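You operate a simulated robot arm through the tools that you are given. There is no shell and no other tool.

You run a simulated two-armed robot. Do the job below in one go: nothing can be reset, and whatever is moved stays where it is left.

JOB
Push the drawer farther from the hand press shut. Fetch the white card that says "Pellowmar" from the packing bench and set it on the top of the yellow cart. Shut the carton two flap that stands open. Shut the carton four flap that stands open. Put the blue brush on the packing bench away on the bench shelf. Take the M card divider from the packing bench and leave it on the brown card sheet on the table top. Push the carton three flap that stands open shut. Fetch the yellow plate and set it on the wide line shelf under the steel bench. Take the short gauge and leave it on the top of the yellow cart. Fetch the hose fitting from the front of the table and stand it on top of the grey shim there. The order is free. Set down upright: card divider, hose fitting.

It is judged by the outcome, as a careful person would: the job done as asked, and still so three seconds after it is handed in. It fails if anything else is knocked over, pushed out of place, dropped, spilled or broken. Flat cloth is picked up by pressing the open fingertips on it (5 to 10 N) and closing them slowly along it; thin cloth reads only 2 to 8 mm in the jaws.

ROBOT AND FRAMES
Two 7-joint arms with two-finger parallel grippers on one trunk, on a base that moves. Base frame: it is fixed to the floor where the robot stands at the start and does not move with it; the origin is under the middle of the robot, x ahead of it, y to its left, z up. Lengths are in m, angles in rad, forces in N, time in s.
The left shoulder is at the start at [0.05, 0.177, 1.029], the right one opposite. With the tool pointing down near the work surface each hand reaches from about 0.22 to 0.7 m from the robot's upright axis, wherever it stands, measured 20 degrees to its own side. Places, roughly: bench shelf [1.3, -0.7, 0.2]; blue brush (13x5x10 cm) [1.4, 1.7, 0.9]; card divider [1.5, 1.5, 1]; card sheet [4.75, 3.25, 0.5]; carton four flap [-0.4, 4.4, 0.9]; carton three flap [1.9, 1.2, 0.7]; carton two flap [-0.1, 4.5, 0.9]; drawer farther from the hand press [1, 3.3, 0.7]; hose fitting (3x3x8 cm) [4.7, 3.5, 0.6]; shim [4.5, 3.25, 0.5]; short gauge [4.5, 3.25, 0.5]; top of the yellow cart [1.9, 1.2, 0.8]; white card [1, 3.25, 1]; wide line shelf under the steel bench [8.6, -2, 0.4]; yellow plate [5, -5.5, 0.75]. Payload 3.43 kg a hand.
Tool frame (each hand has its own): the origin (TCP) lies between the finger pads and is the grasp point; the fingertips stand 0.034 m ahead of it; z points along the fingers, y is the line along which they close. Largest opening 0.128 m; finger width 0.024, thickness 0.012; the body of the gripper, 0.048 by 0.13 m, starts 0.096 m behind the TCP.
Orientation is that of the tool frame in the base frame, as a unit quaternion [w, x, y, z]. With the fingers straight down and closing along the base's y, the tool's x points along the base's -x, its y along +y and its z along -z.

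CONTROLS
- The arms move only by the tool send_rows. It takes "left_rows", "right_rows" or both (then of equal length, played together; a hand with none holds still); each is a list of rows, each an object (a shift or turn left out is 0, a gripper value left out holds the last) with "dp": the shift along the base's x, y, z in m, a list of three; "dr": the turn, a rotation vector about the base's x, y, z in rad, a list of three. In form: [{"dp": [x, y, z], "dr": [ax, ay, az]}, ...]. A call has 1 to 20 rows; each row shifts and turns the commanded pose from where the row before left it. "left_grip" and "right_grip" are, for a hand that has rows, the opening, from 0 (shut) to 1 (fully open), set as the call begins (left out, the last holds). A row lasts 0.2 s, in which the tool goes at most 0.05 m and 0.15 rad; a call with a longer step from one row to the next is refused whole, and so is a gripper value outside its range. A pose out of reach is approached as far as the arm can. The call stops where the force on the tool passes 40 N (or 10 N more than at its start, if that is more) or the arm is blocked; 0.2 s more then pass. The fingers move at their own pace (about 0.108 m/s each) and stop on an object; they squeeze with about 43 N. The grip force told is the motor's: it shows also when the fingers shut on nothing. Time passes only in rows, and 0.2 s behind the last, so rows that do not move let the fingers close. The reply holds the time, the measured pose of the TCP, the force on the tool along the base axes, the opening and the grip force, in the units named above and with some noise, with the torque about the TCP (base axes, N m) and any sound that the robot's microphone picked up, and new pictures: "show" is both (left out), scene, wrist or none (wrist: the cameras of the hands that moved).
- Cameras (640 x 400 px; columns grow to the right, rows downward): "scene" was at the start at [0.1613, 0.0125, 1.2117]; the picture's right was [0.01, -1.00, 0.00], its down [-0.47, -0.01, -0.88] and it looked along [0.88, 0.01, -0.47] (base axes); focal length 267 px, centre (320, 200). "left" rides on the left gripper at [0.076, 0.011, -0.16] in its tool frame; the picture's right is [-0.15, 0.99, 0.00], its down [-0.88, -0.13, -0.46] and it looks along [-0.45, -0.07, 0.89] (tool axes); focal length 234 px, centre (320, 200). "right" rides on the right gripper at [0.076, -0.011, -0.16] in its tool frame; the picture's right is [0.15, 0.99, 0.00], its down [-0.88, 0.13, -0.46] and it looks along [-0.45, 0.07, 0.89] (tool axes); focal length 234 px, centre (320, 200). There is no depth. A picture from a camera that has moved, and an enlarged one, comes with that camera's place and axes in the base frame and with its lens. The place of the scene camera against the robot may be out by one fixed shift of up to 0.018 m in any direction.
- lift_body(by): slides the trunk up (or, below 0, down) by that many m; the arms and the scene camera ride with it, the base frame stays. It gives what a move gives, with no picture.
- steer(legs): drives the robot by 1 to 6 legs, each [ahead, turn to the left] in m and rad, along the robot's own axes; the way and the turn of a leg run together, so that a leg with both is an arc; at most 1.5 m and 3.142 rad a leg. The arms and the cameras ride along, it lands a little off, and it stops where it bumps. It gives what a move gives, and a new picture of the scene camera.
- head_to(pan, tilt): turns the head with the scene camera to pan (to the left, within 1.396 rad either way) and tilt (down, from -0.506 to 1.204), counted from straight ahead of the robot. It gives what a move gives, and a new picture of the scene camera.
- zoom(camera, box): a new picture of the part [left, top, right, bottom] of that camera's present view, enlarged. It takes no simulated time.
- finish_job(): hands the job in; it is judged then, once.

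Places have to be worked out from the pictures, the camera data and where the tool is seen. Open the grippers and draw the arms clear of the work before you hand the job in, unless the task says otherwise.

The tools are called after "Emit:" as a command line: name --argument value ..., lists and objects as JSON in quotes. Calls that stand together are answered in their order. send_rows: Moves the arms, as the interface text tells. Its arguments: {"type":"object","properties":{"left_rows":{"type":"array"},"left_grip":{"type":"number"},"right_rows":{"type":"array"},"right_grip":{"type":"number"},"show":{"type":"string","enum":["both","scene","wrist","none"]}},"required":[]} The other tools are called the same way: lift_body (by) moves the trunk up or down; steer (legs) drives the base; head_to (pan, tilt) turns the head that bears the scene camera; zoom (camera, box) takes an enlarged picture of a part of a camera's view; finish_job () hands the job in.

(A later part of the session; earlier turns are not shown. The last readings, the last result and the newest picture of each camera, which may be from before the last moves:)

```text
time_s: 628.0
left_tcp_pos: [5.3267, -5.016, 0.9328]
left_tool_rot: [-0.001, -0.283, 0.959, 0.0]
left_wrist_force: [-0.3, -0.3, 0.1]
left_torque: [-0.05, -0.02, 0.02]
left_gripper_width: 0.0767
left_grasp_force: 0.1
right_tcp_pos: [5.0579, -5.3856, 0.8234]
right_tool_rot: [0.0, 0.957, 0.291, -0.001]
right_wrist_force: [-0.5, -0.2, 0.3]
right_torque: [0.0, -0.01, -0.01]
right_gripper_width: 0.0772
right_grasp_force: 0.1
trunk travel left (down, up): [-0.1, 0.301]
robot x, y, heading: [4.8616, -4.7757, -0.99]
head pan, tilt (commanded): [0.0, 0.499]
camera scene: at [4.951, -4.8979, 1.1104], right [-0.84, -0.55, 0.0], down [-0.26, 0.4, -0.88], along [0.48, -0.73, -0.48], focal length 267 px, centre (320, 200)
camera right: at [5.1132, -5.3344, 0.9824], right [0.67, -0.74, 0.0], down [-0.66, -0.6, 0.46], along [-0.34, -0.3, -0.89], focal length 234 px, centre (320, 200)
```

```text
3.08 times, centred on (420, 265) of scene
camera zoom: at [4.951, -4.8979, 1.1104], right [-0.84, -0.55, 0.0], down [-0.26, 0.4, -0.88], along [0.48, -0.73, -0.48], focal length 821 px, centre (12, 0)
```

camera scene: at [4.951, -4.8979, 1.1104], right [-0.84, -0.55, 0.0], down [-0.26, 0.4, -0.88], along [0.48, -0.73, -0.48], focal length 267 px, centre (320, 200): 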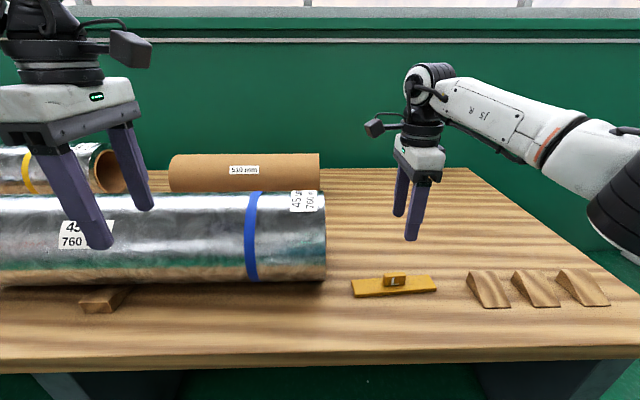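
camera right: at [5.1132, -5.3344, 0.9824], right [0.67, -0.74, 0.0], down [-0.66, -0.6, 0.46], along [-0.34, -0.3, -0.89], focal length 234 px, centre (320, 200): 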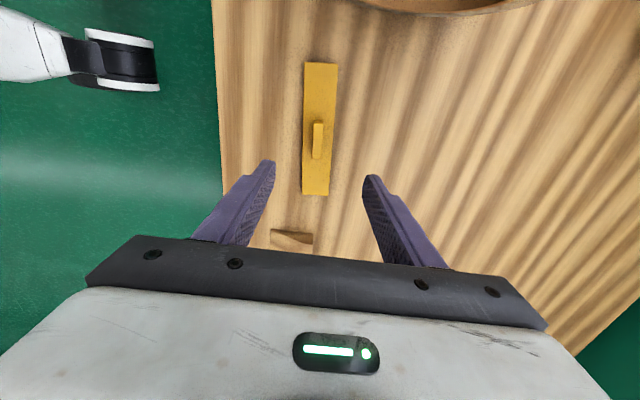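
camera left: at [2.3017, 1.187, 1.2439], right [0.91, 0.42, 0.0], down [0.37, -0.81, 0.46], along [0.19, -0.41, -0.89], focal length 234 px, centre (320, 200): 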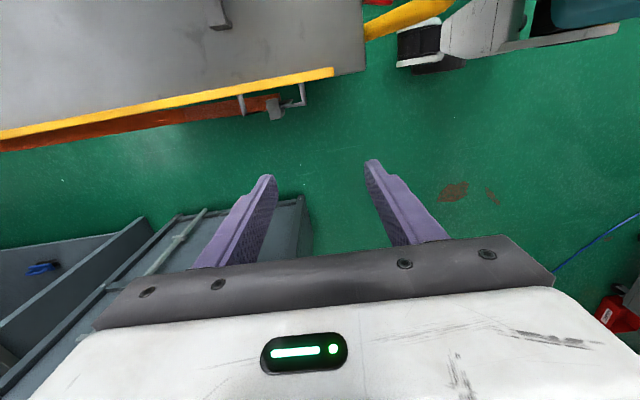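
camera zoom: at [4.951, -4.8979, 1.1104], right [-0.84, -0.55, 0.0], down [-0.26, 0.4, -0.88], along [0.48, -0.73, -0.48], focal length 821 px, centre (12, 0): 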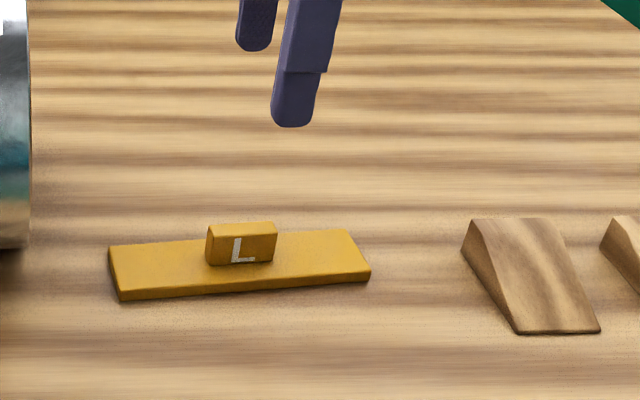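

Knob is centred under the hand. I descend to just above it and check heights.

Emit:
send_rows --right_rows '[{"dp": [0, 0, -0.04]}, {"dp": [0, 0, -0.04]}, {"dp": [0, 0, -0.035]}]'

Emit:
zoom --camera "scene" --box '[320, 200, 520, 330]'

```text
time_s: 628.8
left_tcp_pos: [5.3276, -5.0162, 0.9335]
left_tool_rot: [0.0, -0.284, 0.959, 0.001]
left_wrist_force: [0.6, 0.3, -0.1]
left_torque: [-0.04, 0.02, 0.01]
left_gripper_width: 0.0769
left_grasp_force: 0.1
right_tcp_pos: [5.0583, -5.3836, 0.7056]
right_tool_rot: [0.0, 0.957, 0.29, 0.001]
right_wrist_force: [-0.3, 0.3, 0.0]
right_torque: [-0.02, 0.04, 0.02]
right_gripper_width: 0.0769
right_grasp_force: 0.1
trunk travel left (down, up): [-0.1, 0.301]
robot x, y, heading: [4.8605, -4.7709, -0.992]
head pan, tilt (commanded): [0.0, 0.499]
camera scene: at [4.9509, -4.8979, 1.1104], right [-0.84, -0.55, 0.0], down [-0.26, 0.4, -0.88], along [0.48, -0.73, -0.48], focal length 267 px, centre (320, 200)
camera right: at [5.1131, -5.3337, 0.8658], right [0.67, -0.74, 0.0], down [-0.66, -0.6, 0.46], along [-0.34, -0.3, -0.89], focal length 234 px, centre (320, 200)
```

scene: 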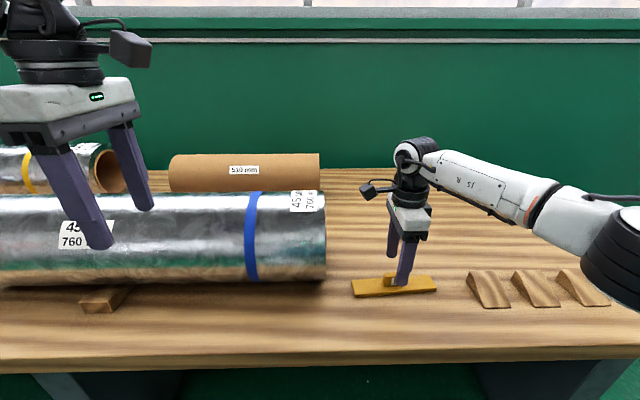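
right: 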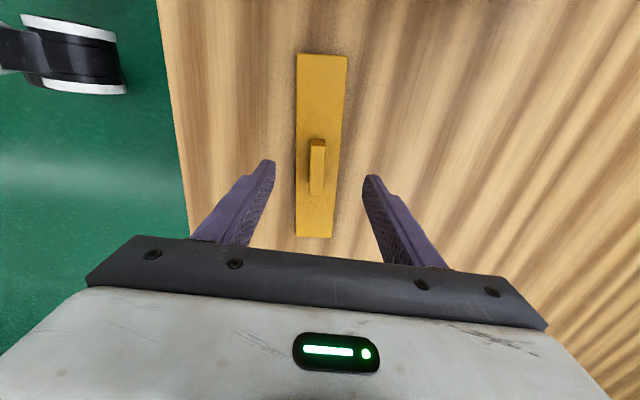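

```text
3.08 times, centred on (420, 265) of scene
camera zoom: at [4.9509, -4.8979, 1.1104], right [-0.84, -0.55, 0.0], down [-0.26, 0.4, -0.88], along [0.48, -0.73, -0.48], focal length 821 px, centre (12, 0)
```

zoom: 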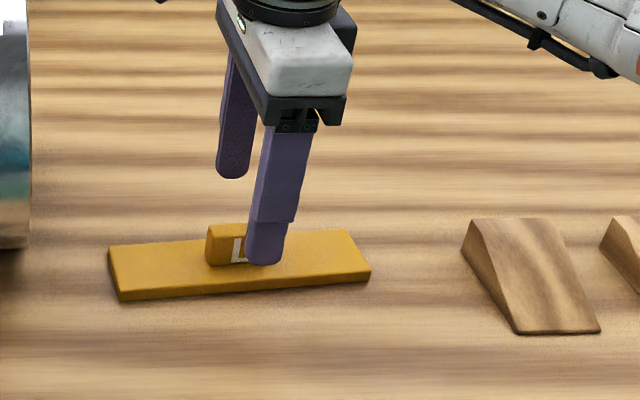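

The knob spans z≈0.633–0.663. I descend 3 cm so the fingertips flank it just above the plate, then close.

Emit:
send_rows --right_rows '[{"dp": [0, 0, -0.02]}, {"dp": [0, 0, -0.01]}]' --show "none"

Emit:
send_rows --right_rows '[{}, {}, {}, {}]' --right_grip 0.0

```text
time_s: 629.4
left_tcp_pos: [5.3268, -5.0154, 0.9333]
left_tool_rot: [0.0, -0.284, 0.959, 0.0]
left_wrist_force: [0.3, 0.1, 0.9]
left_torque: [-0.01, 0.0, -0.02]
left_gripper_width: 0.0768
left_grasp_force: 0.1
right_tcp_pos: [5.0556, -5.3855, 0.6769]
right_tool_rot: [-0.002, 0.957, 0.29, 0.0]
right_wrist_force: [-1.0, -0.6, 0.3]
right_torque: [-0.04, 0.02, -0.02]
right_gripper_width: 0.0768
right_grasp_force: 0.3
trunk travel left (down, up): [-0.1, 0.301]
robot x, y, heading: [4.8628, -4.7724, -0.995]
head pan, tilt (commanded): [0.0, 0.499]
```

```text
time_s: 630.4
left_tcp_pos: [5.3272, -5.017, 0.9332]
left_tool_rot: [0.0, -0.284, 0.959, -0.001]
left_wrist_force: [0.9, -0.1, -0.3]
left_torque: [0.0, -0.03, 0.0]
left_gripper_width: 0.077
left_grasp_force: 0.0
right_tcp_pos: [5.0555, -5.384, 0.6775]
right_tool_rot: [-0.001, 0.957, 0.29, -0.001]
right_wrist_force: [0.6, -0.2, 0.8]
right_torque: [0.04, -0.01, -0.03]
right_gripper_width: 0.0133
right_grasp_force: 42.7
trunk travel left (down, up): [-0.1, 0.301]
robot x, y, heading: [4.8632, -4.7743, -0.992]
head pan, tilt (commanded): [0.0, 0.499]
camera scene: at [4.9509, -4.8979, 1.1104], right [-0.84, -0.55, 0.0], down [-0.26, 0.4, -0.88], along [0.48, -0.73, -0.48], focal length 267 px, centre (320, 200)
camera right: at [5.1117, -5.334, 0.8369], right [0.67, -0.74, 0.0], down [-0.66, -0.6, 0.46], along [-0.34, -0.3, -0.89], focal length 234 px, centre (320, 200)
```

scene: 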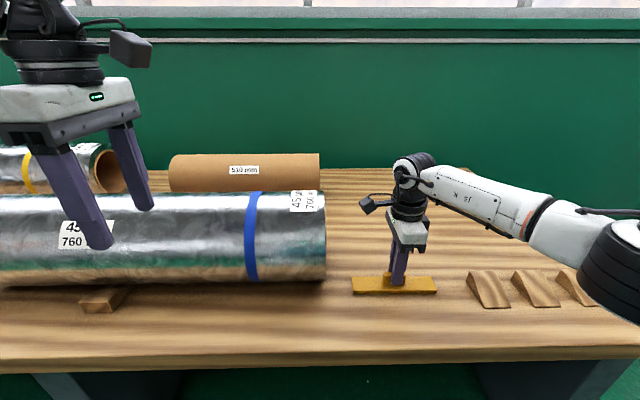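
right: 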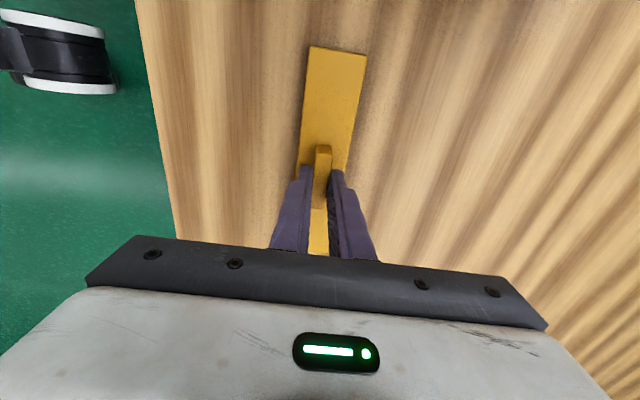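

Knob gripped (13 mm). I lift the plate.

Emit:
send_rows --right_rows '[{"dp": [0, 0, 0.02]}, {"dp": [0, 0, 0.04]}, {"dp": [0, 0, 0.045]}, {"dp": [-0.014, 0.021, 0.045]}, {"dp": [-0.02, 0.03, 0.03]}, {"dp": [-0.02, 0.03, 0.02]}]'

```text
refused: row 4 steps farther than a row can; nothing moved
```

The fourth row was slightly too long; I resend with smaller steps.

Emit:
send_rows --right_rows '[{"dp": [0, 0, 0.02]}, {"dp": [0, 0, 0.04]}, {"dp": [0, 0, 0.045]}, {"dp": [-0.012, 0.018, 0.04]}, {"dp": [-0.018, 0.027, 0.03]}, {"dp": [-0.02, 0.03, 0.02]}]'

```text
time_s: 631.8
left_tcp_pos: [5.3273, -5.0154, 0.9333]
left_tool_rot: [0.0, -0.285, 0.959, 0.0]
left_wrist_force: [0.8, 0.1, -0.6]
left_torque: [0.03, 0.03, -0.03]
left_gripper_width: 0.0769
left_grasp_force: 0.0
right_tcp_pos: [5.0053, -5.3079, 0.8736]
right_tool_rot: [0.0, 0.957, 0.29, 0.0]
right_wrist_force: [0.3, 0.3, -1.5]
right_torque: [0.02, 0.0, 0.0]
right_gripper_width: 0.0131
right_grasp_force: 42.9
trunk travel left (down, up): [-0.1, 0.301]
robot x, y, heading: [4.8633, -4.776, -0.989]
head pan, tilt (commanded): [0.0, 0.499]
camera scene: at [4.9509, -4.8979, 1.1104], right [-0.84, -0.55, 0.0], down [-0.26, 0.4, -0.88], along [0.48, -0.73, -0.48], focal length 267 px, centre (320, 200)
camera right: at [5.0611, -5.2582, 1.0337], right [0.67, -0.74, 0.0], down [-0.66, -0.6, 0.46], along [-0.34, -0.31, -0.89], focal length 234 px, centre (320, 200)
```

scene: 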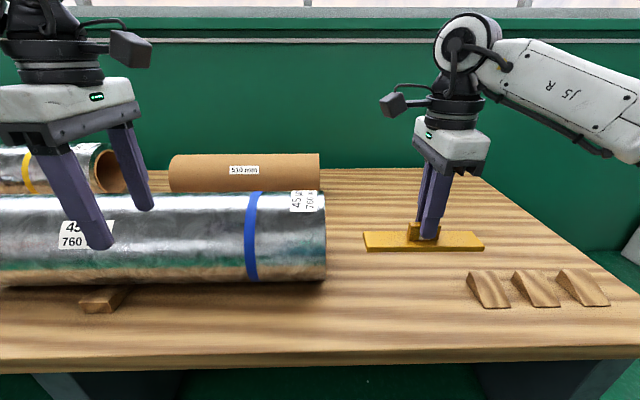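
right: 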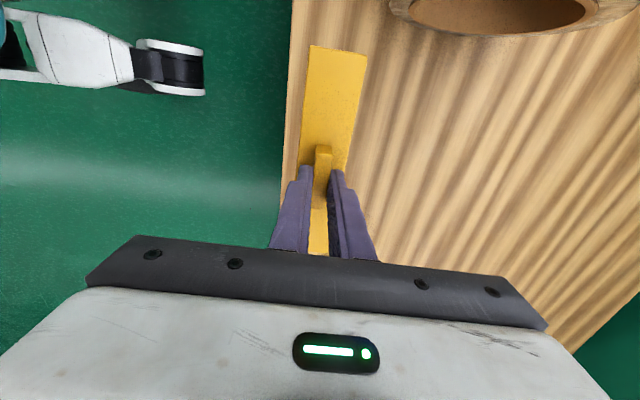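

The plate hangs level. I back off and turn east toward the steel bench.

Emit:
steer --legs '[[-0.55, 0.0], [0.0, 1.58]]'

Emit:
head_to --pan 0.0 --tilt 0.2

Emit:
zoom --camera "scene" --box '[160, 100, 480, 300]'

```text
time_s: 638.9
left_tcp_pos: [4.7938, -3.8398, 0.9335]
left_tool_rot: [-0.001, 0.884, -0.468, -0.001]
left_wrist_force: [0.3, 0.1, 1.0]
left_torque: [0.01, -0.01, 0.02]
left_gripper_width: 0.0768
left_grasp_force: 0.1
right_tcp_pos: [5.0936, -4.1559, 0.8743]
right_tool_rot: [-0.001, 0.462, 0.887, -0.001]
right_wrist_force: [-0.4, 0.3, -0.8]
right_torque: [0.0, 0.0, 0.02]
right_gripper_width: 0.0131
right_grasp_force: 42.9
trunk travel left (down, up): [-0.1, 0.301]
robot x, y, heading: [4.5589, -4.3082, 0.599]
head pan, tilt (commanded): [0.0, 0.499]
camera scene: at [4.6941, -4.2071, 1.1104], right [0.57, -0.82, 0.0], down [-0.4, -0.27, -0.88], along [0.72, 0.5, -0.48], focal length 267 px, centre (320, 200)
```

scene: 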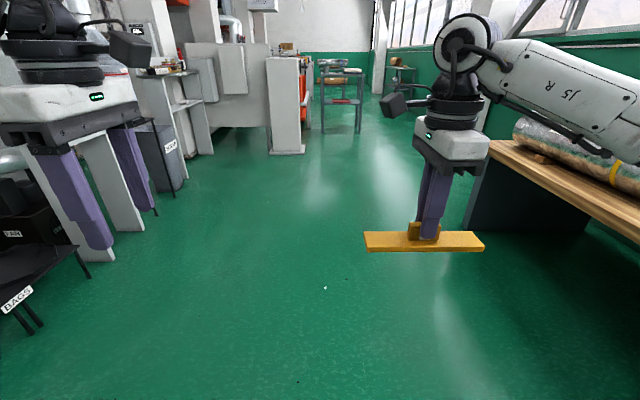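

```text
time_s: 639.7
left_tcp_pos: [4.7932, -3.841, 0.9345]
left_tool_rot: [0.0, 0.884, -0.468, 0.0]
left_wrist_force: [-0.4, 0.0, 0.0]
left_torque: [-0.01, 0.01, 0.01]
left_gripper_width: 0.0766
left_grasp_force: 0.1
right_tcp_pos: [5.0933, -4.1553, 0.874]
right_tool_rot: [-0.001, 0.463, 0.887, -0.001]
right_wrist_force: [0.6, -0.4, -0.6]
right_torque: [0.03, 0.02, 0.01]
right_gripper_width: 0.0129
right_grasp_force: 42.9
trunk travel left (down, up): [-0.1, 0.301]
robot x, y, heading: [4.5596, -4.3096, 0.601]
head pan, tilt (commanded): [0.0, 0.201]
camera scene: at [4.696, -4.2059, 1.138], right [0.57, -0.82, 0.0], down [-0.17, -0.11, -0.98], along [0.81, 0.55, -0.2], focal length 267 px, centre (320, 200)
```

scene: 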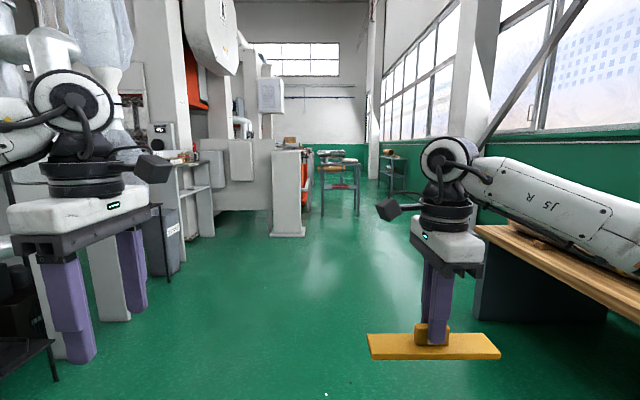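

```text
2.00 times, centred on (320, 200) of scene
camera zoom: at [4.696, -4.2059, 1.138], right [0.57, -0.82, 0.0], down [-0.17, -0.11, -0.98], along [0.81, 0.55, -0.2], focal length 534 px, centre (320, 200)
```

zoom: 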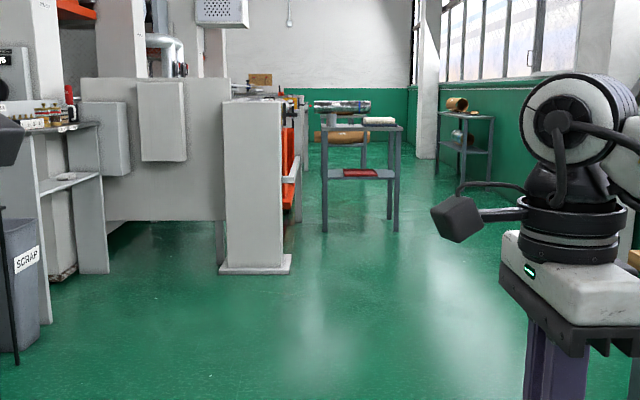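

The steel bench stands ahead at U≈5.85, V −6.1…−6.7, with a lower shelf holding something red. I drive east along the free lane and look again.

Emit:
steer --legs '[[0.0, -0.16], [1.5, 0.0], [1.2, 0.0], [0.0, 0.15]]'

Emit:
head_to --pan 0.0 --tilt 0.3

Emit:
zoom --camera "scene" --box '[200, 80, 440, 260]'

```text
time_s: 654.0
left_tcp_pos: [7.1987, -2.6673, 0.9327]
left_tool_rot: [0.001, 0.886, -0.463, 0.0]
left_wrist_force: [0.1, 0.6, -0.5]
left_torque: [-0.02, -0.01, -0.01]
left_gripper_width: 0.0769
left_grasp_force: 0.0
right_tcp_pos: [7.5014, -2.9793, 0.8738]
right_tool_rot: [-0.001, 0.459, 0.888, -0.001]
right_wrist_force: [-0.6, 0.4, -1.1]
right_torque: [0.0, -0.02, -0.04]
right_gripper_width: 0.0133
right_grasp_force: 42.9
trunk travel left (down, up): [-0.1, 0.301]
robot x, y, heading: [6.9691, -3.1377, 0.611]
head pan, tilt (commanded): [0.0, 0.201]
camera scene: at [7.1056, -3.0332, 1.1381], right [0.57, -0.82, 0.0], down [-0.16, -0.11, -0.98], along [0.8, 0.56, -0.2], focal length 267 px, centre (320, 200)
```

scene: 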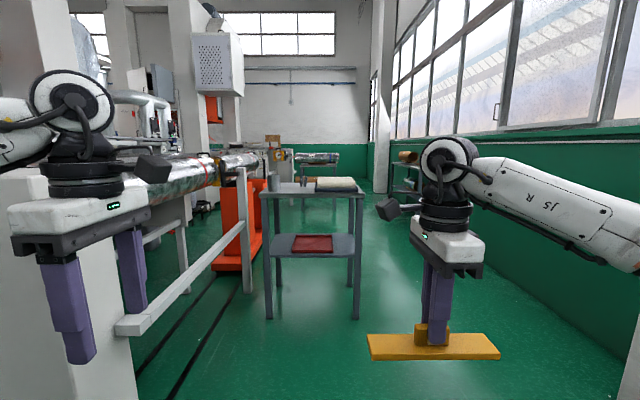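

```text
time_s: 654.7
left_tcp_pos: [7.1993, -2.6673, 0.9324]
left_tool_rot: [0.0, 0.886, -0.463, 0.001]
left_wrist_force: [0.2, 0.0, -0.6]
left_torque: [-0.02, 0.0, -0.02]
left_gripper_width: 0.0768
left_grasp_force: 0.0
right_tcp_pos: [7.5019, -2.9801, 0.8745]
right_tool_rot: [-0.001, 0.459, 0.889, -0.001]
right_wrist_force: [1.0, -0.3, -1.4]
right_torque: [0.0, 0.03, 0.02]
right_gripper_width: 0.0129
right_grasp_force: 42.7
trunk travel left (down, up): [-0.1, 0.301]
robot x, y, heading: [6.9732, -3.1384, 0.61]
head pan, tilt (commanded): [0.0, 0.3]
camera scene: at [7.1059, -3.0333, 1.1288], right [0.57, -0.82, 0.0], down [-0.24, -0.17, -0.96], along [0.78, 0.55, -0.3], focal length 267 px, centre (320, 200)
```

scene: 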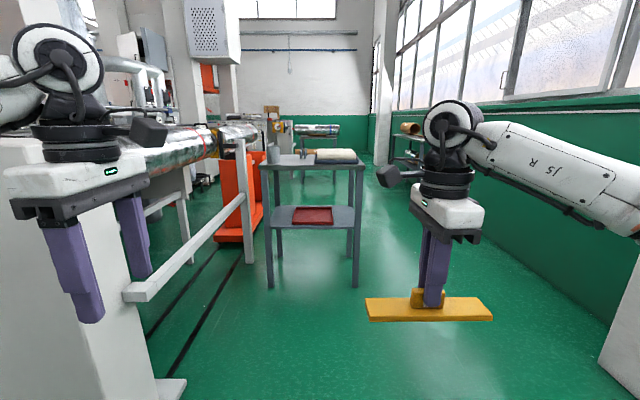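

```text
2.22 times, centred on (320, 170) of scene
camera zoom: at [7.1059, -3.0333, 1.1288], right [0.57, -0.82, 0.0], down [-0.24, -0.17, -0.96], along [0.78, 0.55, -0.3], focal length 593 px, centre (320, 267)
```

zoom: 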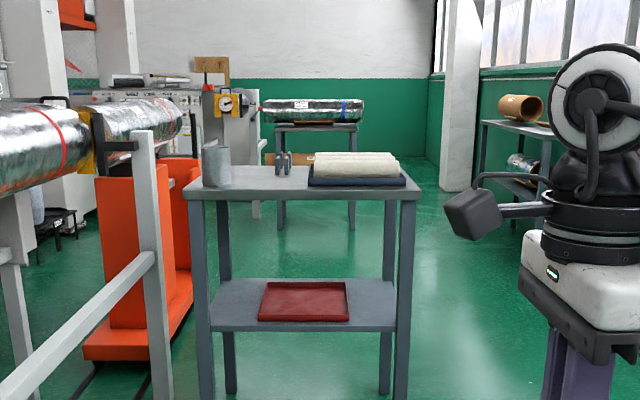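

This small steel bench's shelf (z≈0.44, centre U 5.98, V −6.40) is the target; it holds a red tray with ~14 cm free on each side, and only ~0.36 m headroom — too low for my vertical hand. I'll go back to the wooden table to set the plate down turned lengthwise and regrasp its knob with a pitched hand.

Emit:
steer --legs '[[-1.3, 0.0], [-1.3, 0.0], [0.0, -1.59], [0.13, 0.0]]'

Emit:
head_to --pan -0.1 --tilt 0.55

```text
time_s: 672.1
left_tcp_pos: [5.3762, -4.982, 0.9333]
left_tool_rot: [0.0, -0.286, 0.958, 0.0]
left_wrist_force: [-0.9, 0.4, -0.1]
left_torque: [0.03, 0.0, 0.0]
left_gripper_width: 0.0768
left_grasp_force: 0.1
right_tcp_pos: [5.0569, -5.2757, 0.8741]
right_tool_rot: [-0.001, 0.956, 0.293, 0.0]
right_wrist_force: [0.5, -0.5, -0.9]
right_torque: [0.01, 0.0, 0.01]
right_gripper_width: 0.0131
right_grasp_force: 43.1
trunk travel left (down, up): [-0.1, 0.301]
robot x, y, heading: [4.9111, -4.7423, -0.991]
head pan, tilt (commanded): [0.0, 0.3]
camera scene: at [5.0015, -4.8673, 1.1287], right [-0.83, -0.55, 0.0], down [-0.16, 0.25, -0.96], along [0.53, -0.8, -0.3], focal length 267 px, centre (320, 200)
```

scene: 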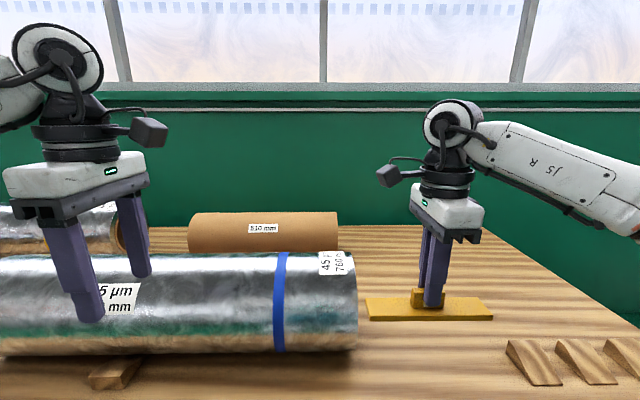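

```text
time_s: 672.9
left_tcp_pos: [5.3759, -4.9823, 0.9338]
left_tool_rot: [0.001, -0.286, 0.958, 0.001]
left_wrist_force: [0.8, -0.2, -0.1]
left_torque: [-0.04, -0.05, -0.01]
left_gripper_width: 0.0769
left_grasp_force: 0.0
right_tcp_pos: [5.0569, -5.2758, 0.8735]
right_tool_rot: [-0.001, 0.956, 0.292, 0.0]
right_wrist_force: [-0.1, -0.1, -1.4]
right_torque: [-0.01, 0.02, -0.01]
right_gripper_width: 0.013
right_grasp_force: 42.8
trunk travel left (down, up): [-0.1, 0.301]
robot x, y, heading: [4.9091, -4.7436, -0.984]
head pan, tilt (commanded): [-0.099, 0.55]
camera scene: at [4.9918, -4.8688, 1.1059], right [-0.88, -0.47, 0.0], down [-0.24, 0.46, -0.85], along [0.4, -0.75, -0.52], focal length 267 px, centre (320, 200)
```

scene: 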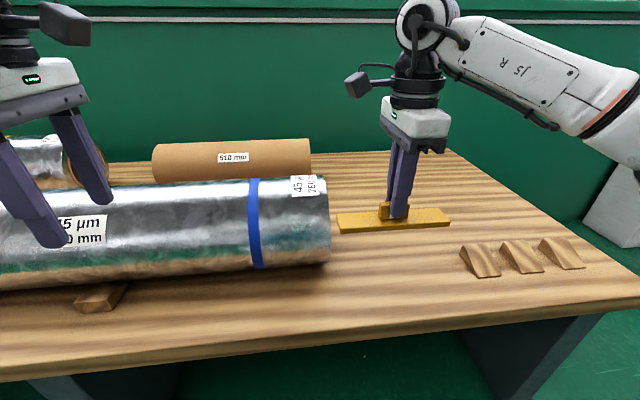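

Back at the table. I turn the plate to lie lengthwise (unyaw +90°) over the free spot between the roll and the wedges.

Emit:
send_rows --right_rows '[{"dp": [-0.003, -0.006, 0], "dr": [0, 0, 0.1428]}, {"dp": [-0.003, -0.006, 0], "dr": [0, 0, 0.1428]}, {"dp": [-0.003, -0.006, 0], "dr": [0, 0, 0.1428]}, {"dp": [-0.003, -0.006, 0], "dr": [0, 0, 0.1428]}, {"dp": [-0.003, -0.006, 0], "dr": [0, 0, 0.1428]}, {"dp": [-0.003, -0.006, 0], "dr": [0, 0, 0.1428]}, {"dp": [-0.003, -0.006, 0], "dr": [0, 0, 0.1428]}, {"dp": [-0.003, -0.006, 0], "dr": [0, 0, 0.1428]}, {"dp": [-0.003, -0.006, -0.01], "dr": [0, 0, 0.1428]}, {"dp": [-0.003, -0.006, -0.01], "dr": [0, 0, 0.1428]}, {"dp": [-0.003, -0.006, -0.01], "dr": [0, 0, 0.1428]}]'

```text
time_s: 675.3
left_tcp_pos: [5.3761, -4.9811, 0.933]
left_tool_rot: [0.0, -0.287, 0.958, 0.0]
left_wrist_force: [0.2, 0.4, -0.1]
left_torque: [-0.02, 0.04, 0.0]
left_gripper_width: 0.077
left_grasp_force: 0.1
right_tcp_pos: [5.0243, -5.3421, 0.8429]
right_tool_rot: [-0.001, 0.469, 0.883, 0.0]
right_wrist_force: [0.0, 0.1, -1.5]
right_torque: [0.01, 0.0, -0.02]
right_gripper_width: 0.013
right_grasp_force: 43.3
trunk travel left (down, up): [-0.1, 0.301]
robot x, y, heading: [4.9074, -4.7386, -0.983]
head pan, tilt (commanded): [-0.099, 0.55]
camera scene: at [4.9918, -4.8688, 1.1058], right [-0.88, -0.47, 0.0], down [-0.24, 0.46, -0.85], along [0.4, -0.75, -0.52], focal length 267 px, centre (320, 200)
camera right: at [4.9708, -5.2864, 1.0026], right [0.74, 0.68, 0.0], down [0.6, -0.66, 0.46], along [0.31, -0.34, -0.89], focal length 234 px, centre (320, 200)
```

scene: 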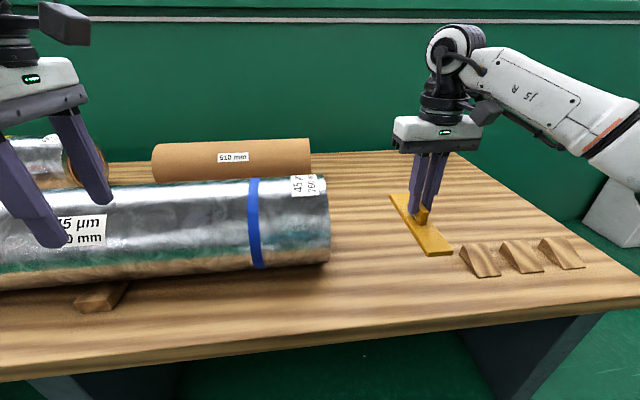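
right: 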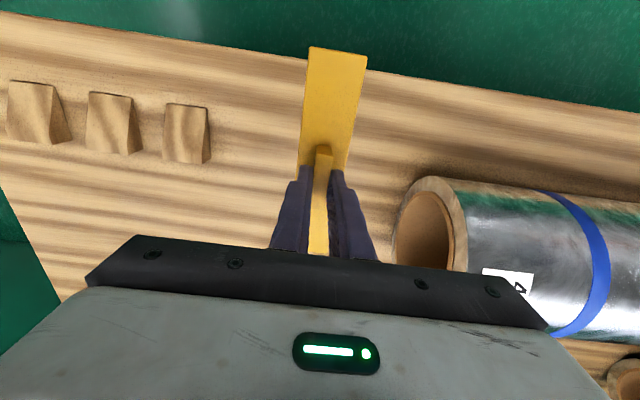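

I push slightly further in and lower the plate to the table.

Emit:
send_rows --right_rows '[{"dp": [0.008, -0.012, -0.04]}, {"dp": [0.0087, -0.0129, -0.04]}, {"dp": [0, 0, -0.04]}, {"dp": [0, 0, -0.025]}, {"dp": [0, 0, -0.012]}]' --show "none"

Emit:
send_rows --right_rows '[{"dp": [0, 0, -0.005]}, {"dp": [0, 0, -0.004]}]'

```text
time_s: 676.5
left_tcp_pos: [5.3768, -4.9809, 0.9334]
left_tool_rot: [0.0, -0.287, 0.958, 0.0]
left_wrist_force: [0.3, 0.6, -0.2]
left_torque: [0.02, -0.02, 0.0]
left_gripper_width: 0.0769
left_grasp_force: 0.0
right_tcp_pos: [5.039, -5.366, 0.6861]
right_tool_rot: [-0.001, 0.469, 0.883, -0.002]
right_wrist_force: [-0.1, 1.0, -1.4]
right_torque: [-0.02, -0.03, 0.02]
right_gripper_width: 0.0132
right_grasp_force: 43.8
trunk travel left (down, up): [-0.1, 0.301]
robot x, y, heading: [4.9102, -4.742, -0.99]
head pan, tilt (commanded): [-0.099, 0.55]
```

```text
time_s: 677.1
left_tcp_pos: [5.3766, -4.9826, 0.9338]
left_tool_rot: [0.0, -0.287, 0.958, 0.0]
left_wrist_force: [0.0, 0.3, 0.6]
left_torque: [-0.05, -0.01, -0.01]
left_gripper_width: 0.0769
left_grasp_force: 0.2
right_tcp_pos: [5.0406, -5.3667, 0.6767]
right_tool_rot: [0.0, 0.47, 0.883, -0.002]
right_wrist_force: [-0.4, 0.9, -1.4]
right_torque: [0.01, 0.02, -0.02]
right_gripper_width: 0.0132
right_grasp_force: 43.1
trunk travel left (down, up): [-0.1, 0.301]
robot x, y, heading: [4.915, -4.7394, -0.993]
head pan, tilt (commanded): [-0.099, 0.55]
camera scene: at [4.9918, -4.8688, 1.1058], right [-0.88, -0.47, 0.0], down [-0.24, 0.46, -0.85], along [0.4, -0.75, -0.52], focal length 267 px, centre (320, 200)
camera right: at [4.9871, -5.3102, 0.8373], right [0.74, 0.67, 0.0], down [0.6, -0.66, 0.46], along [0.31, -0.34, -0.89], focal length 234 px, centre (320, 200)
```

scene: 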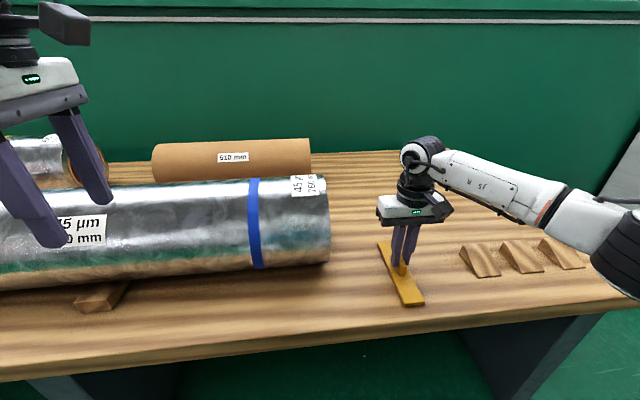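
right: 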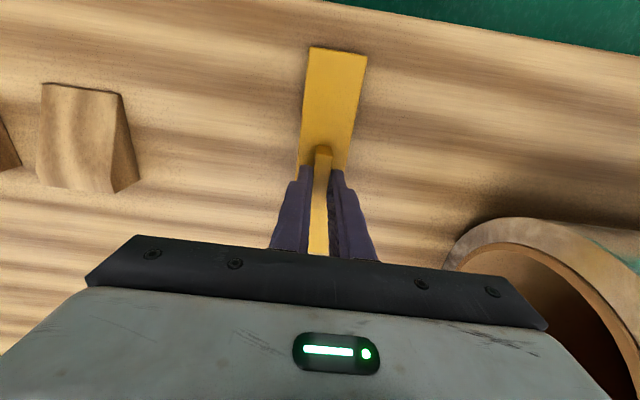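

No table contact yet; a few millimetres more.

Emit:
send_rows --right_rows '[{"dp": [0, 0, -0.003]}, {"dp": [0, 0, -0.002]}]' --show "none"

```text
time_s: 677.7
left_tcp_pos: [5.3761, -4.9801, 0.9339]
left_tool_rot: [-0.001, -0.287, 0.958, -0.002]
left_wrist_force: [-0.2, -0.2, -0.3]
left_torque: [-0.02, -0.05, -0.01]
left_gripper_width: 0.0766
left_grasp_force: 0.0
right_tcp_pos: [5.04, -5.3659, 0.6777]
right_tool_rot: [0.002, 0.469, 0.883, -0.002]
right_wrist_force: [-4.0, 4.9, 24.4]
right_torque: [0.99, 0.69, 0.0]
right_gripper_width: 0.0128
right_grasp_force: 43.0
trunk travel left (down, up): [-0.1, 0.301]
robot x, y, heading: [4.9083, -4.7433, -0.989]
head pan, tilt (commanded): [-0.099, 0.55]
```

It has touched down. I open, rise a little and pitch the hand 50° forward for the regrasp.

Emit:
send_rows --right_rows '[{"dp": [0, 0, 0.002]}, {}, {}]' --right_grip 0.4 --show "none"

Emit:
send_rows --right_rows '[{"dp": [0, 0, 0.03]}, {"dp": [0, 0, 0.03]}, {"dp": [-0.003, 0.0042, 0], "dr": [-0.1211, -0.0797, 0]}, {"dp": [-0.003, 0.0042, 0], "dr": [-0.1211, -0.0797, 0]}, {"dp": [-0.0024, 0.0044, 0], "dr": [-0.1211, -0.0797, 0]}, {"dp": [0, 0, 0], "dr": [-0.1211, -0.0797, 0]}, {"dp": [0, 0, 0], "dr": [-0.1211, -0.0797, 0]}, {"dp": [0, 0, 0], "dr": [-0.1211, -0.0797, 0]}]'

Emit:
zoom --camera "scene" --box '[340, 160, 520, 320]'

```text
time_s: 678.5
left_tcp_pos: [5.377, -4.9807, 0.9337]
left_tool_rot: [0.0, -0.287, 0.958, 0.0]
left_wrist_force: [-0.3, -0.4, 0.6]
left_torque: [0.03, 0.0, -0.02]
left_gripper_width: 0.0768
left_grasp_force: 0.0
right_tcp_pos: [5.0391, -5.3673, 0.6737]
right_tool_rot: [0.0, 0.47, 0.883, -0.001]
right_wrist_force: [0.3, -0.1, 1.0]
right_torque: [0.03, 0.0, -0.05]
right_gripper_width: 0.0513
right_grasp_force: 0.1
trunk travel left (down, up): [-0.1, 0.301]
robot x, y, heading: [4.9113, -4.7411, -0.985]
head pan, tilt (commanded): [-0.099, 0.55]
```

```text
time_s: 680.3
left_tcp_pos: [5.3762, -4.9811, 0.9331]
left_tool_rot: [-0.001, -0.287, 0.958, 0.0]
left_wrist_force: [0.6, 0.3, -0.6]
left_torque: [0.0, -0.04, 0.0]
left_gripper_width: 0.0769
left_grasp_force: 0.0
right_tcp_pos: [5.0322, -5.3542, 0.735]
right_tool_rot: [0.371, 0.426, 0.8, -0.202]
right_wrist_force: [0.1, 0.2, 0.3]
right_torque: [-0.01, 0.0, -0.01]
right_gripper_width: 0.0509
right_grasp_force: 0.1
trunk travel left (down, up): [-0.1, 0.301]
robot x, y, heading: [4.9105, -4.7444, -0.986]
head pan, tilt (commanded): [-0.099, 0.55]
camera scene: at [4.9917, -4.8687, 1.1059], right [-0.88, -0.47, 0.0], down [-0.24, 0.46, -0.85], along [0.4, -0.75, -0.52], focal length 267 px, centre (320, 200)
camera right: at [4.927, -5.2181, 0.7799], right [0.77, 0.63, -0.12], down [0.23, -0.1, 0.97], along [0.59, -0.77, -0.23], focal length 234 px, centre (320, 200)
```

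scene: 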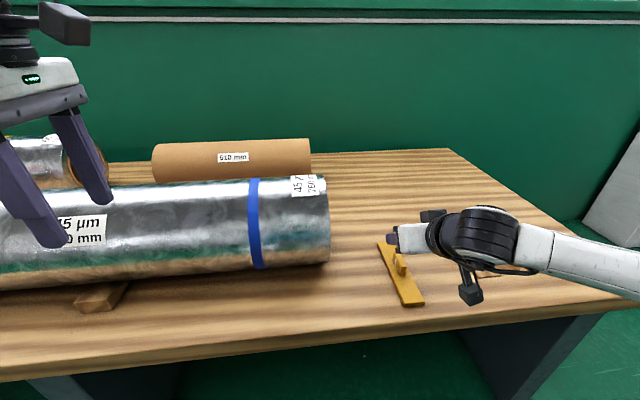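
right: 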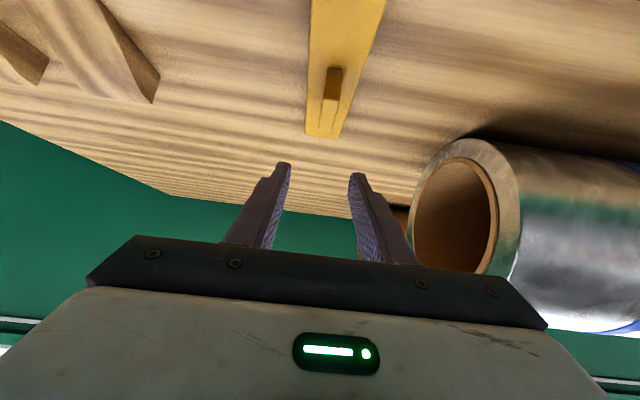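

```text
2.50 times, centred on (430, 240) of scene
camera zoom: at [4.9917, -4.8687, 1.1059], right [-0.88, -0.47, 0.0], down [-0.24, 0.46, -0.85], along [0.4, -0.75, -0.52], focal length 667 px, centre (45, 100)
```

zoom: 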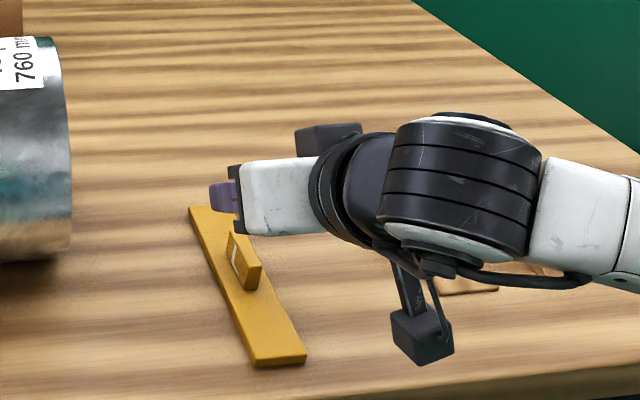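

Pitch reached. I lower straight down so the angled fingertips flank the knob.

Emit:
send_rows --right_rows '[{"dp": [0.003, 0.002, -0.03]}, {"dp": [0, 0, -0.022]}, {"dp": [0, 0, -0.01]}]'

Emit:
zoom --camera "scene" --box '[340, 160, 520, 320]'

```text
time_s: 681.1
left_tcp_pos: [5.376, -4.9813, 0.9321]
left_tool_rot: [0.0, -0.287, 0.958, 0.001]
left_wrist_force: [0.7, -0.6, 0.0]
left_torque: [-0.03, -0.05, 0.0]
left_gripper_width: 0.0768
left_grasp_force: 0.1
right_tcp_pos: [5.0361, -5.354, 0.6729]
right_tool_rot: [0.37, 0.426, 0.8, -0.203]
right_wrist_force: [-0.2, -0.7, -0.3]
right_torque: [0.0, 0.0, 0.01]
right_gripper_width: 0.0511
right_grasp_force: 0.0
trunk travel left (down, up): [-0.1, 0.301]
robot x, y, heading: [4.9091, -4.7432, -0.982]
head pan, tilt (commanded): [-0.099, 0.55]
camera scene: at [4.9917, -4.8687, 1.1058], right [-0.88, -0.47, 0.0], down [-0.24, 0.46, -0.85], along [0.4, -0.75, -0.52], focal length 267 px, centre (320, 200)
camera right: at [4.9308, -5.2176, 0.7169], right [0.77, 0.63, -0.12], down [0.24, -0.1, 0.97], along [0.59, -0.77, -0.23], focal length 234 px, centre (320, 200)
```

scene: 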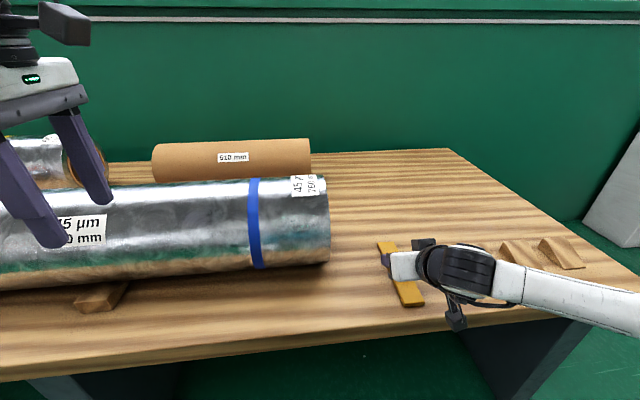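
right: 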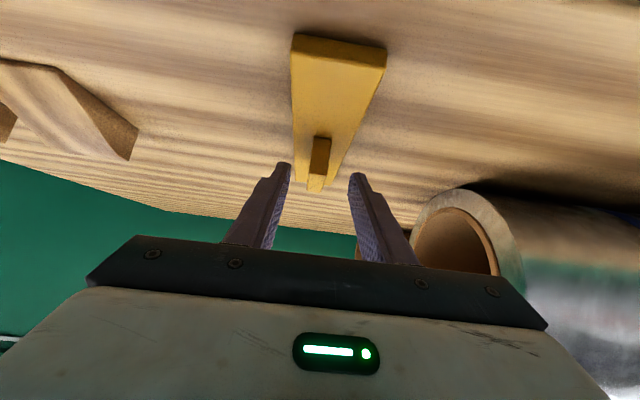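

```text
2.50 times, centred on (430, 240) of scene
camera zoom: at [4.9917, -4.8687, 1.1058], right [-0.88, -0.47, 0.0], down [-0.24, 0.46, -0.85], along [0.4, -0.75, -0.52], focal length 667 px, centre (45, 100)
```

zoom: 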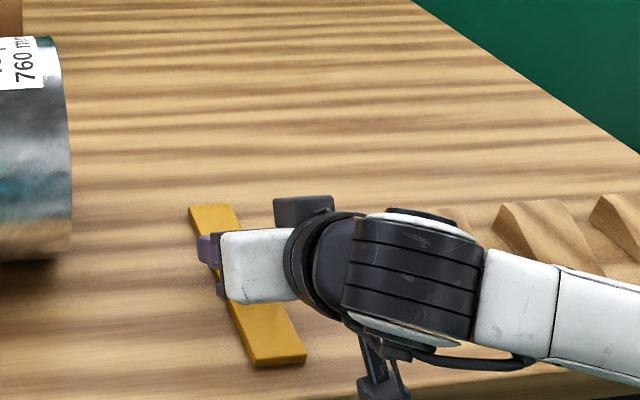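

The knob sits between the angled fingertips. I lower 5 mm more for overlap and close.

Emit:
send_rows --right_rows '[{"dp": [0, 0, -0.005]}]' --show "none"

Emit:
send_rows --right_rows '[{}, {}, {}, {}]' --right_grip 0 --show "wrist"

```text
time_s: 681.5
left_tcp_pos: [5.3771, -4.9809, 0.9326]
left_tool_rot: [0.001, -0.287, 0.958, -0.001]
left_wrist_force: [0.2, 0.2, 0.5]
left_torque: [0.0, 0.02, 0.02]
left_gripper_width: 0.0771
left_grasp_force: 0.0
right_tcp_pos: [5.0343, -5.3535, 0.6665]
right_tool_rot: [0.369, 0.427, 0.8, -0.203]
right_wrist_force: [-0.6, 0.4, 0.6]
right_torque: [0.01, -0.01, 0.01]
right_gripper_width: 0.0512
right_grasp_force: 0.1
trunk travel left (down, up): [-0.1, 0.301]
robot x, y, heading: [4.9107, -4.7409, -0.989]
head pan, tilt (commanded): [-0.099, 0.55]
```

```text
time_s: 682.5
left_tcp_pos: [5.3759, -4.9822, 0.9335]
left_tool_rot: [-0.001, -0.287, 0.958, 0.0]
left_wrist_force: [0.8, -1.1, -0.4]
left_torque: [-0.01, 0.02, 0.03]
left_gripper_width: 0.0768
left_grasp_force: 0.2
right_tcp_pos: [5.0342, -5.3533, 0.6684]
right_tool_rot: [0.37, 0.426, 0.8, -0.202]
right_wrist_force: [1.1, -1.2, 0.7]
right_torque: [-0.04, -0.08, -0.04]
right_gripper_width: 0.013
right_grasp_force: 42.8
trunk travel left (down, up): [-0.1, 0.301]
robot x, y, heading: [4.9113, -4.7424, -0.986]
head pan, tilt (commanded): [-0.099, 0.55]
camera right: at [4.93, -5.2175, 0.7129], right [0.77, 0.63, -0.12], down [0.24, -0.11, 0.97], along [0.59, -0.77, -0.23], focal length 234 px, centre (320, 200)
```

right: 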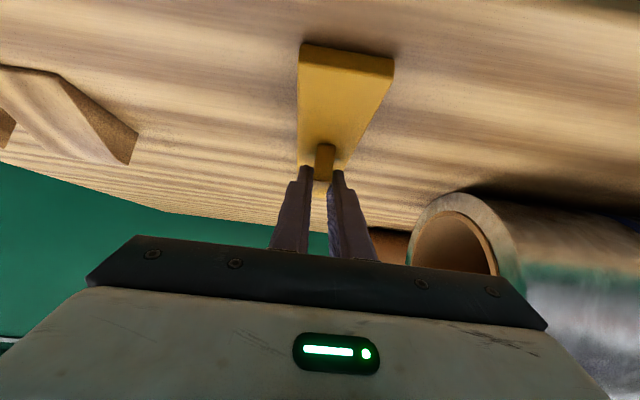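

Regrasped (13 mm). I lift and check the plate stays level in the angled grip.

Emit:
send_rows --right_rows '[{"dp": [0, 0, 0.02]}, {"dp": [0, 0, 0.04]}, {"dp": [-0.01, 0.015, 0.04]}, {"dp": [-0.02, 0.03, 0.03]}, {"dp": [-0.02, 0.03, 0.0]}]'

Emit:
zoom --camera "scene" --box '[340, 120, 540, 300]'

```text
time_s: 683.7
left_tcp_pos: [5.3767, -4.98, 0.9342]
left_tool_rot: [-0.001, -0.287, 0.958, 0.0]
left_wrist_force: [0.3, -0.5, 0.2]
left_torque: [0.0, 0.04, 0.01]
left_gripper_width: 0.0765
left_grasp_force: 0.1
right_tcp_pos: [4.9828, -5.2772, 0.796]
right_tool_rot: [0.369, 0.426, 0.801, -0.202]
right_wrist_force: [0.5, 0.4, -2.2]
right_torque: [-0.03, -0.02, -0.01]
right_gripper_width: 0.0133
right_grasp_force: 43.4
trunk travel left (down, up): [-0.1, 0.301]
robot x, y, heading: [4.9129, -4.7441, -0.986]
head pan, tilt (commanded): [-0.099, 0.55]
camera scene: at [4.9917, -4.8687, 1.1058], right [-0.88, -0.47, 0.0], down [-0.24, 0.46, -0.85], along [0.4, -0.75, -0.52], focal length 267 px, centre (320, 200)
camera right: at [4.8779, -5.1419, 0.841], right [0.77, 0.63, -0.12], down [0.24, -0.11, 0.97], along [0.59, -0.77, -0.23], focal length 234 px, centre (320, 200)
```

scene: 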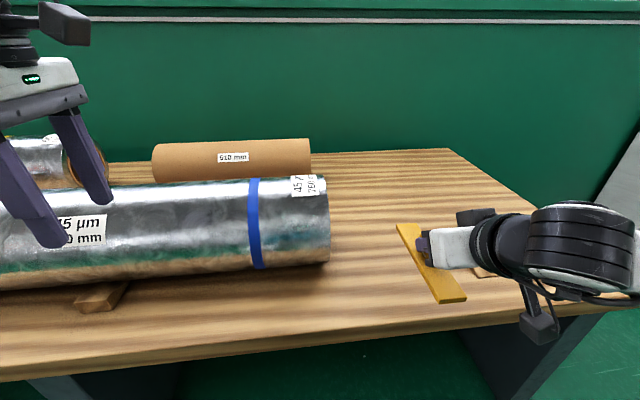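
right: 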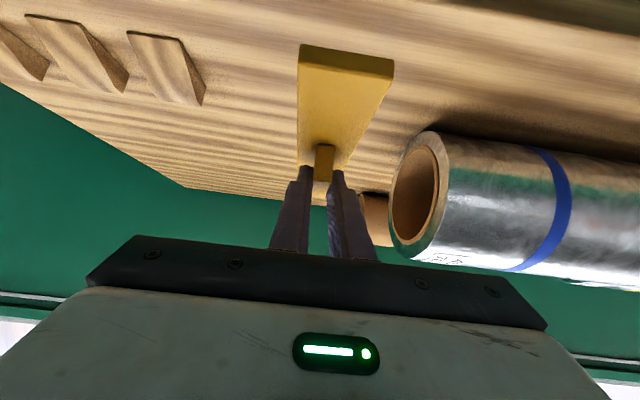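

```text
2.22 times, centred on (440, 210) of scene
camera zoom: at [4.9917, -4.8687, 1.1058], right [-0.88, -0.47, 0.0], down [-0.24, 0.46, -0.85], along [0.4, -0.75, -0.52], focal length 593 px, centre (53, 178)
```

zoom: 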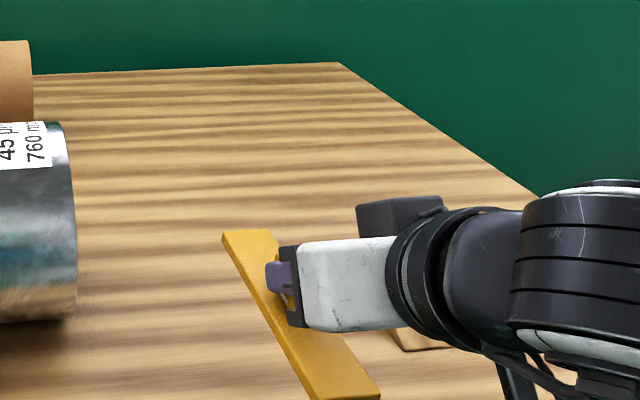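

The plate stays level in the angled grip. I back off and drive to the steel bench again.

Emit:
steer --legs '[[-0.4, 0.0], [0.0, 1.49], [1.5, 0.0], [1.3, 0.0], [0.0, 0.083]]'

Emit:
head_to --pan 0.0 --tilt 0.35

```text
time_s: 703.5
left_tcp_pos: [7.358, -2.577, 0.9334]
left_tool_rot: [-0.001, 0.883, -0.469, 0.0]
left_wrist_force: [0.4, 0.6, 0.0]
left_torque: [0.0, 0.03, 0.03]
left_gripper_width: 0.0766
left_grasp_force: 0.2
right_tcp_pos: [7.6599, -2.9653, 0.7951]
right_tool_rot: [0.404, -0.27, 0.866, 0.121]
right_wrist_force: [0.2, 0.1, -1.3]
right_torque: [0.02, 0.02, 0.0]
right_gripper_width: 0.0128
right_grasp_force: 43.1
trunk travel left (down, up): [-0.1, 0.301]
robot x, y, heading: [7.1258, -3.0441, 0.599]
head pan, tilt (commanded): [-0.099, 0.55]
camera scene: at [7.2617, -2.9516, 1.1058], right [0.48, -0.88, 0.0], down [-0.46, -0.25, -0.85], along [0.75, 0.41, -0.52], focal length 267 px, centre (320, 200)
```

scene: 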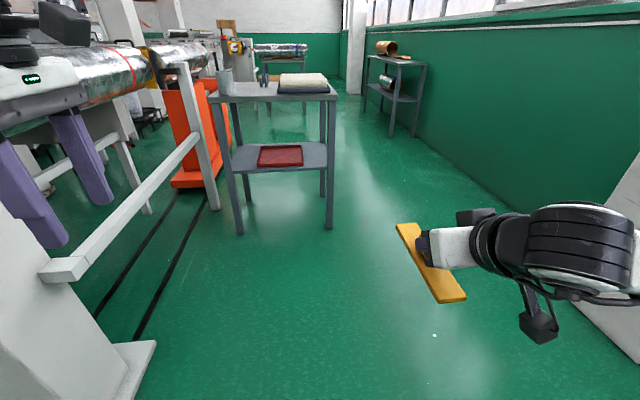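

```text
time_s: 704.2
left_tcp_pos: [7.3564, -2.5768, 0.9326]
left_tool_rot: [0.0, 0.883, -0.469, 0.0]
left_wrist_force: [0.1, -0.4, -0.4]
left_torque: [0.01, 0.02, 0.01]
left_gripper_width: 0.0769
left_grasp_force: 0.0
right_tcp_pos: [7.6597, -2.9669, 0.7955]
right_tool_rot: [0.403, -0.271, 0.866, 0.121]
right_wrist_force: [0.3, 0.3, -1.2]
right_torque: [-0.03, 0.04, 0.02]
right_gripper_width: 0.0131
right_grasp_force: 42.4
trunk travel left (down, up): [-0.1, 0.301]
robot x, y, heading: [7.1235, -3.0443, 0.6]
head pan, tilt (commanded): [0.0, 0.351]
camera scene: at [7.2599, -2.9422, 1.124], right [0.56, -0.83, 0.0], down [-0.28, -0.19, -0.94], along [0.78, 0.53, -0.34], focal length 267 px, centre (320, 200)
```

scene: 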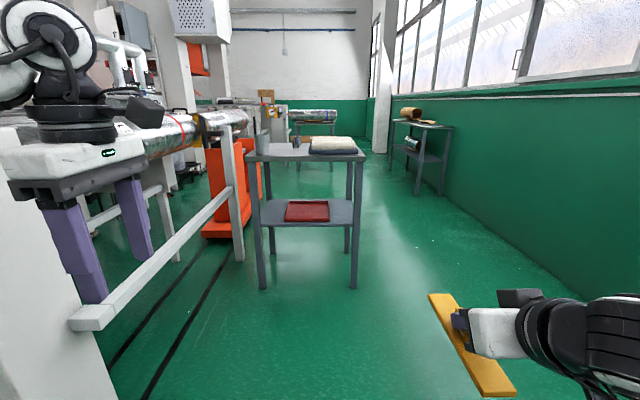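

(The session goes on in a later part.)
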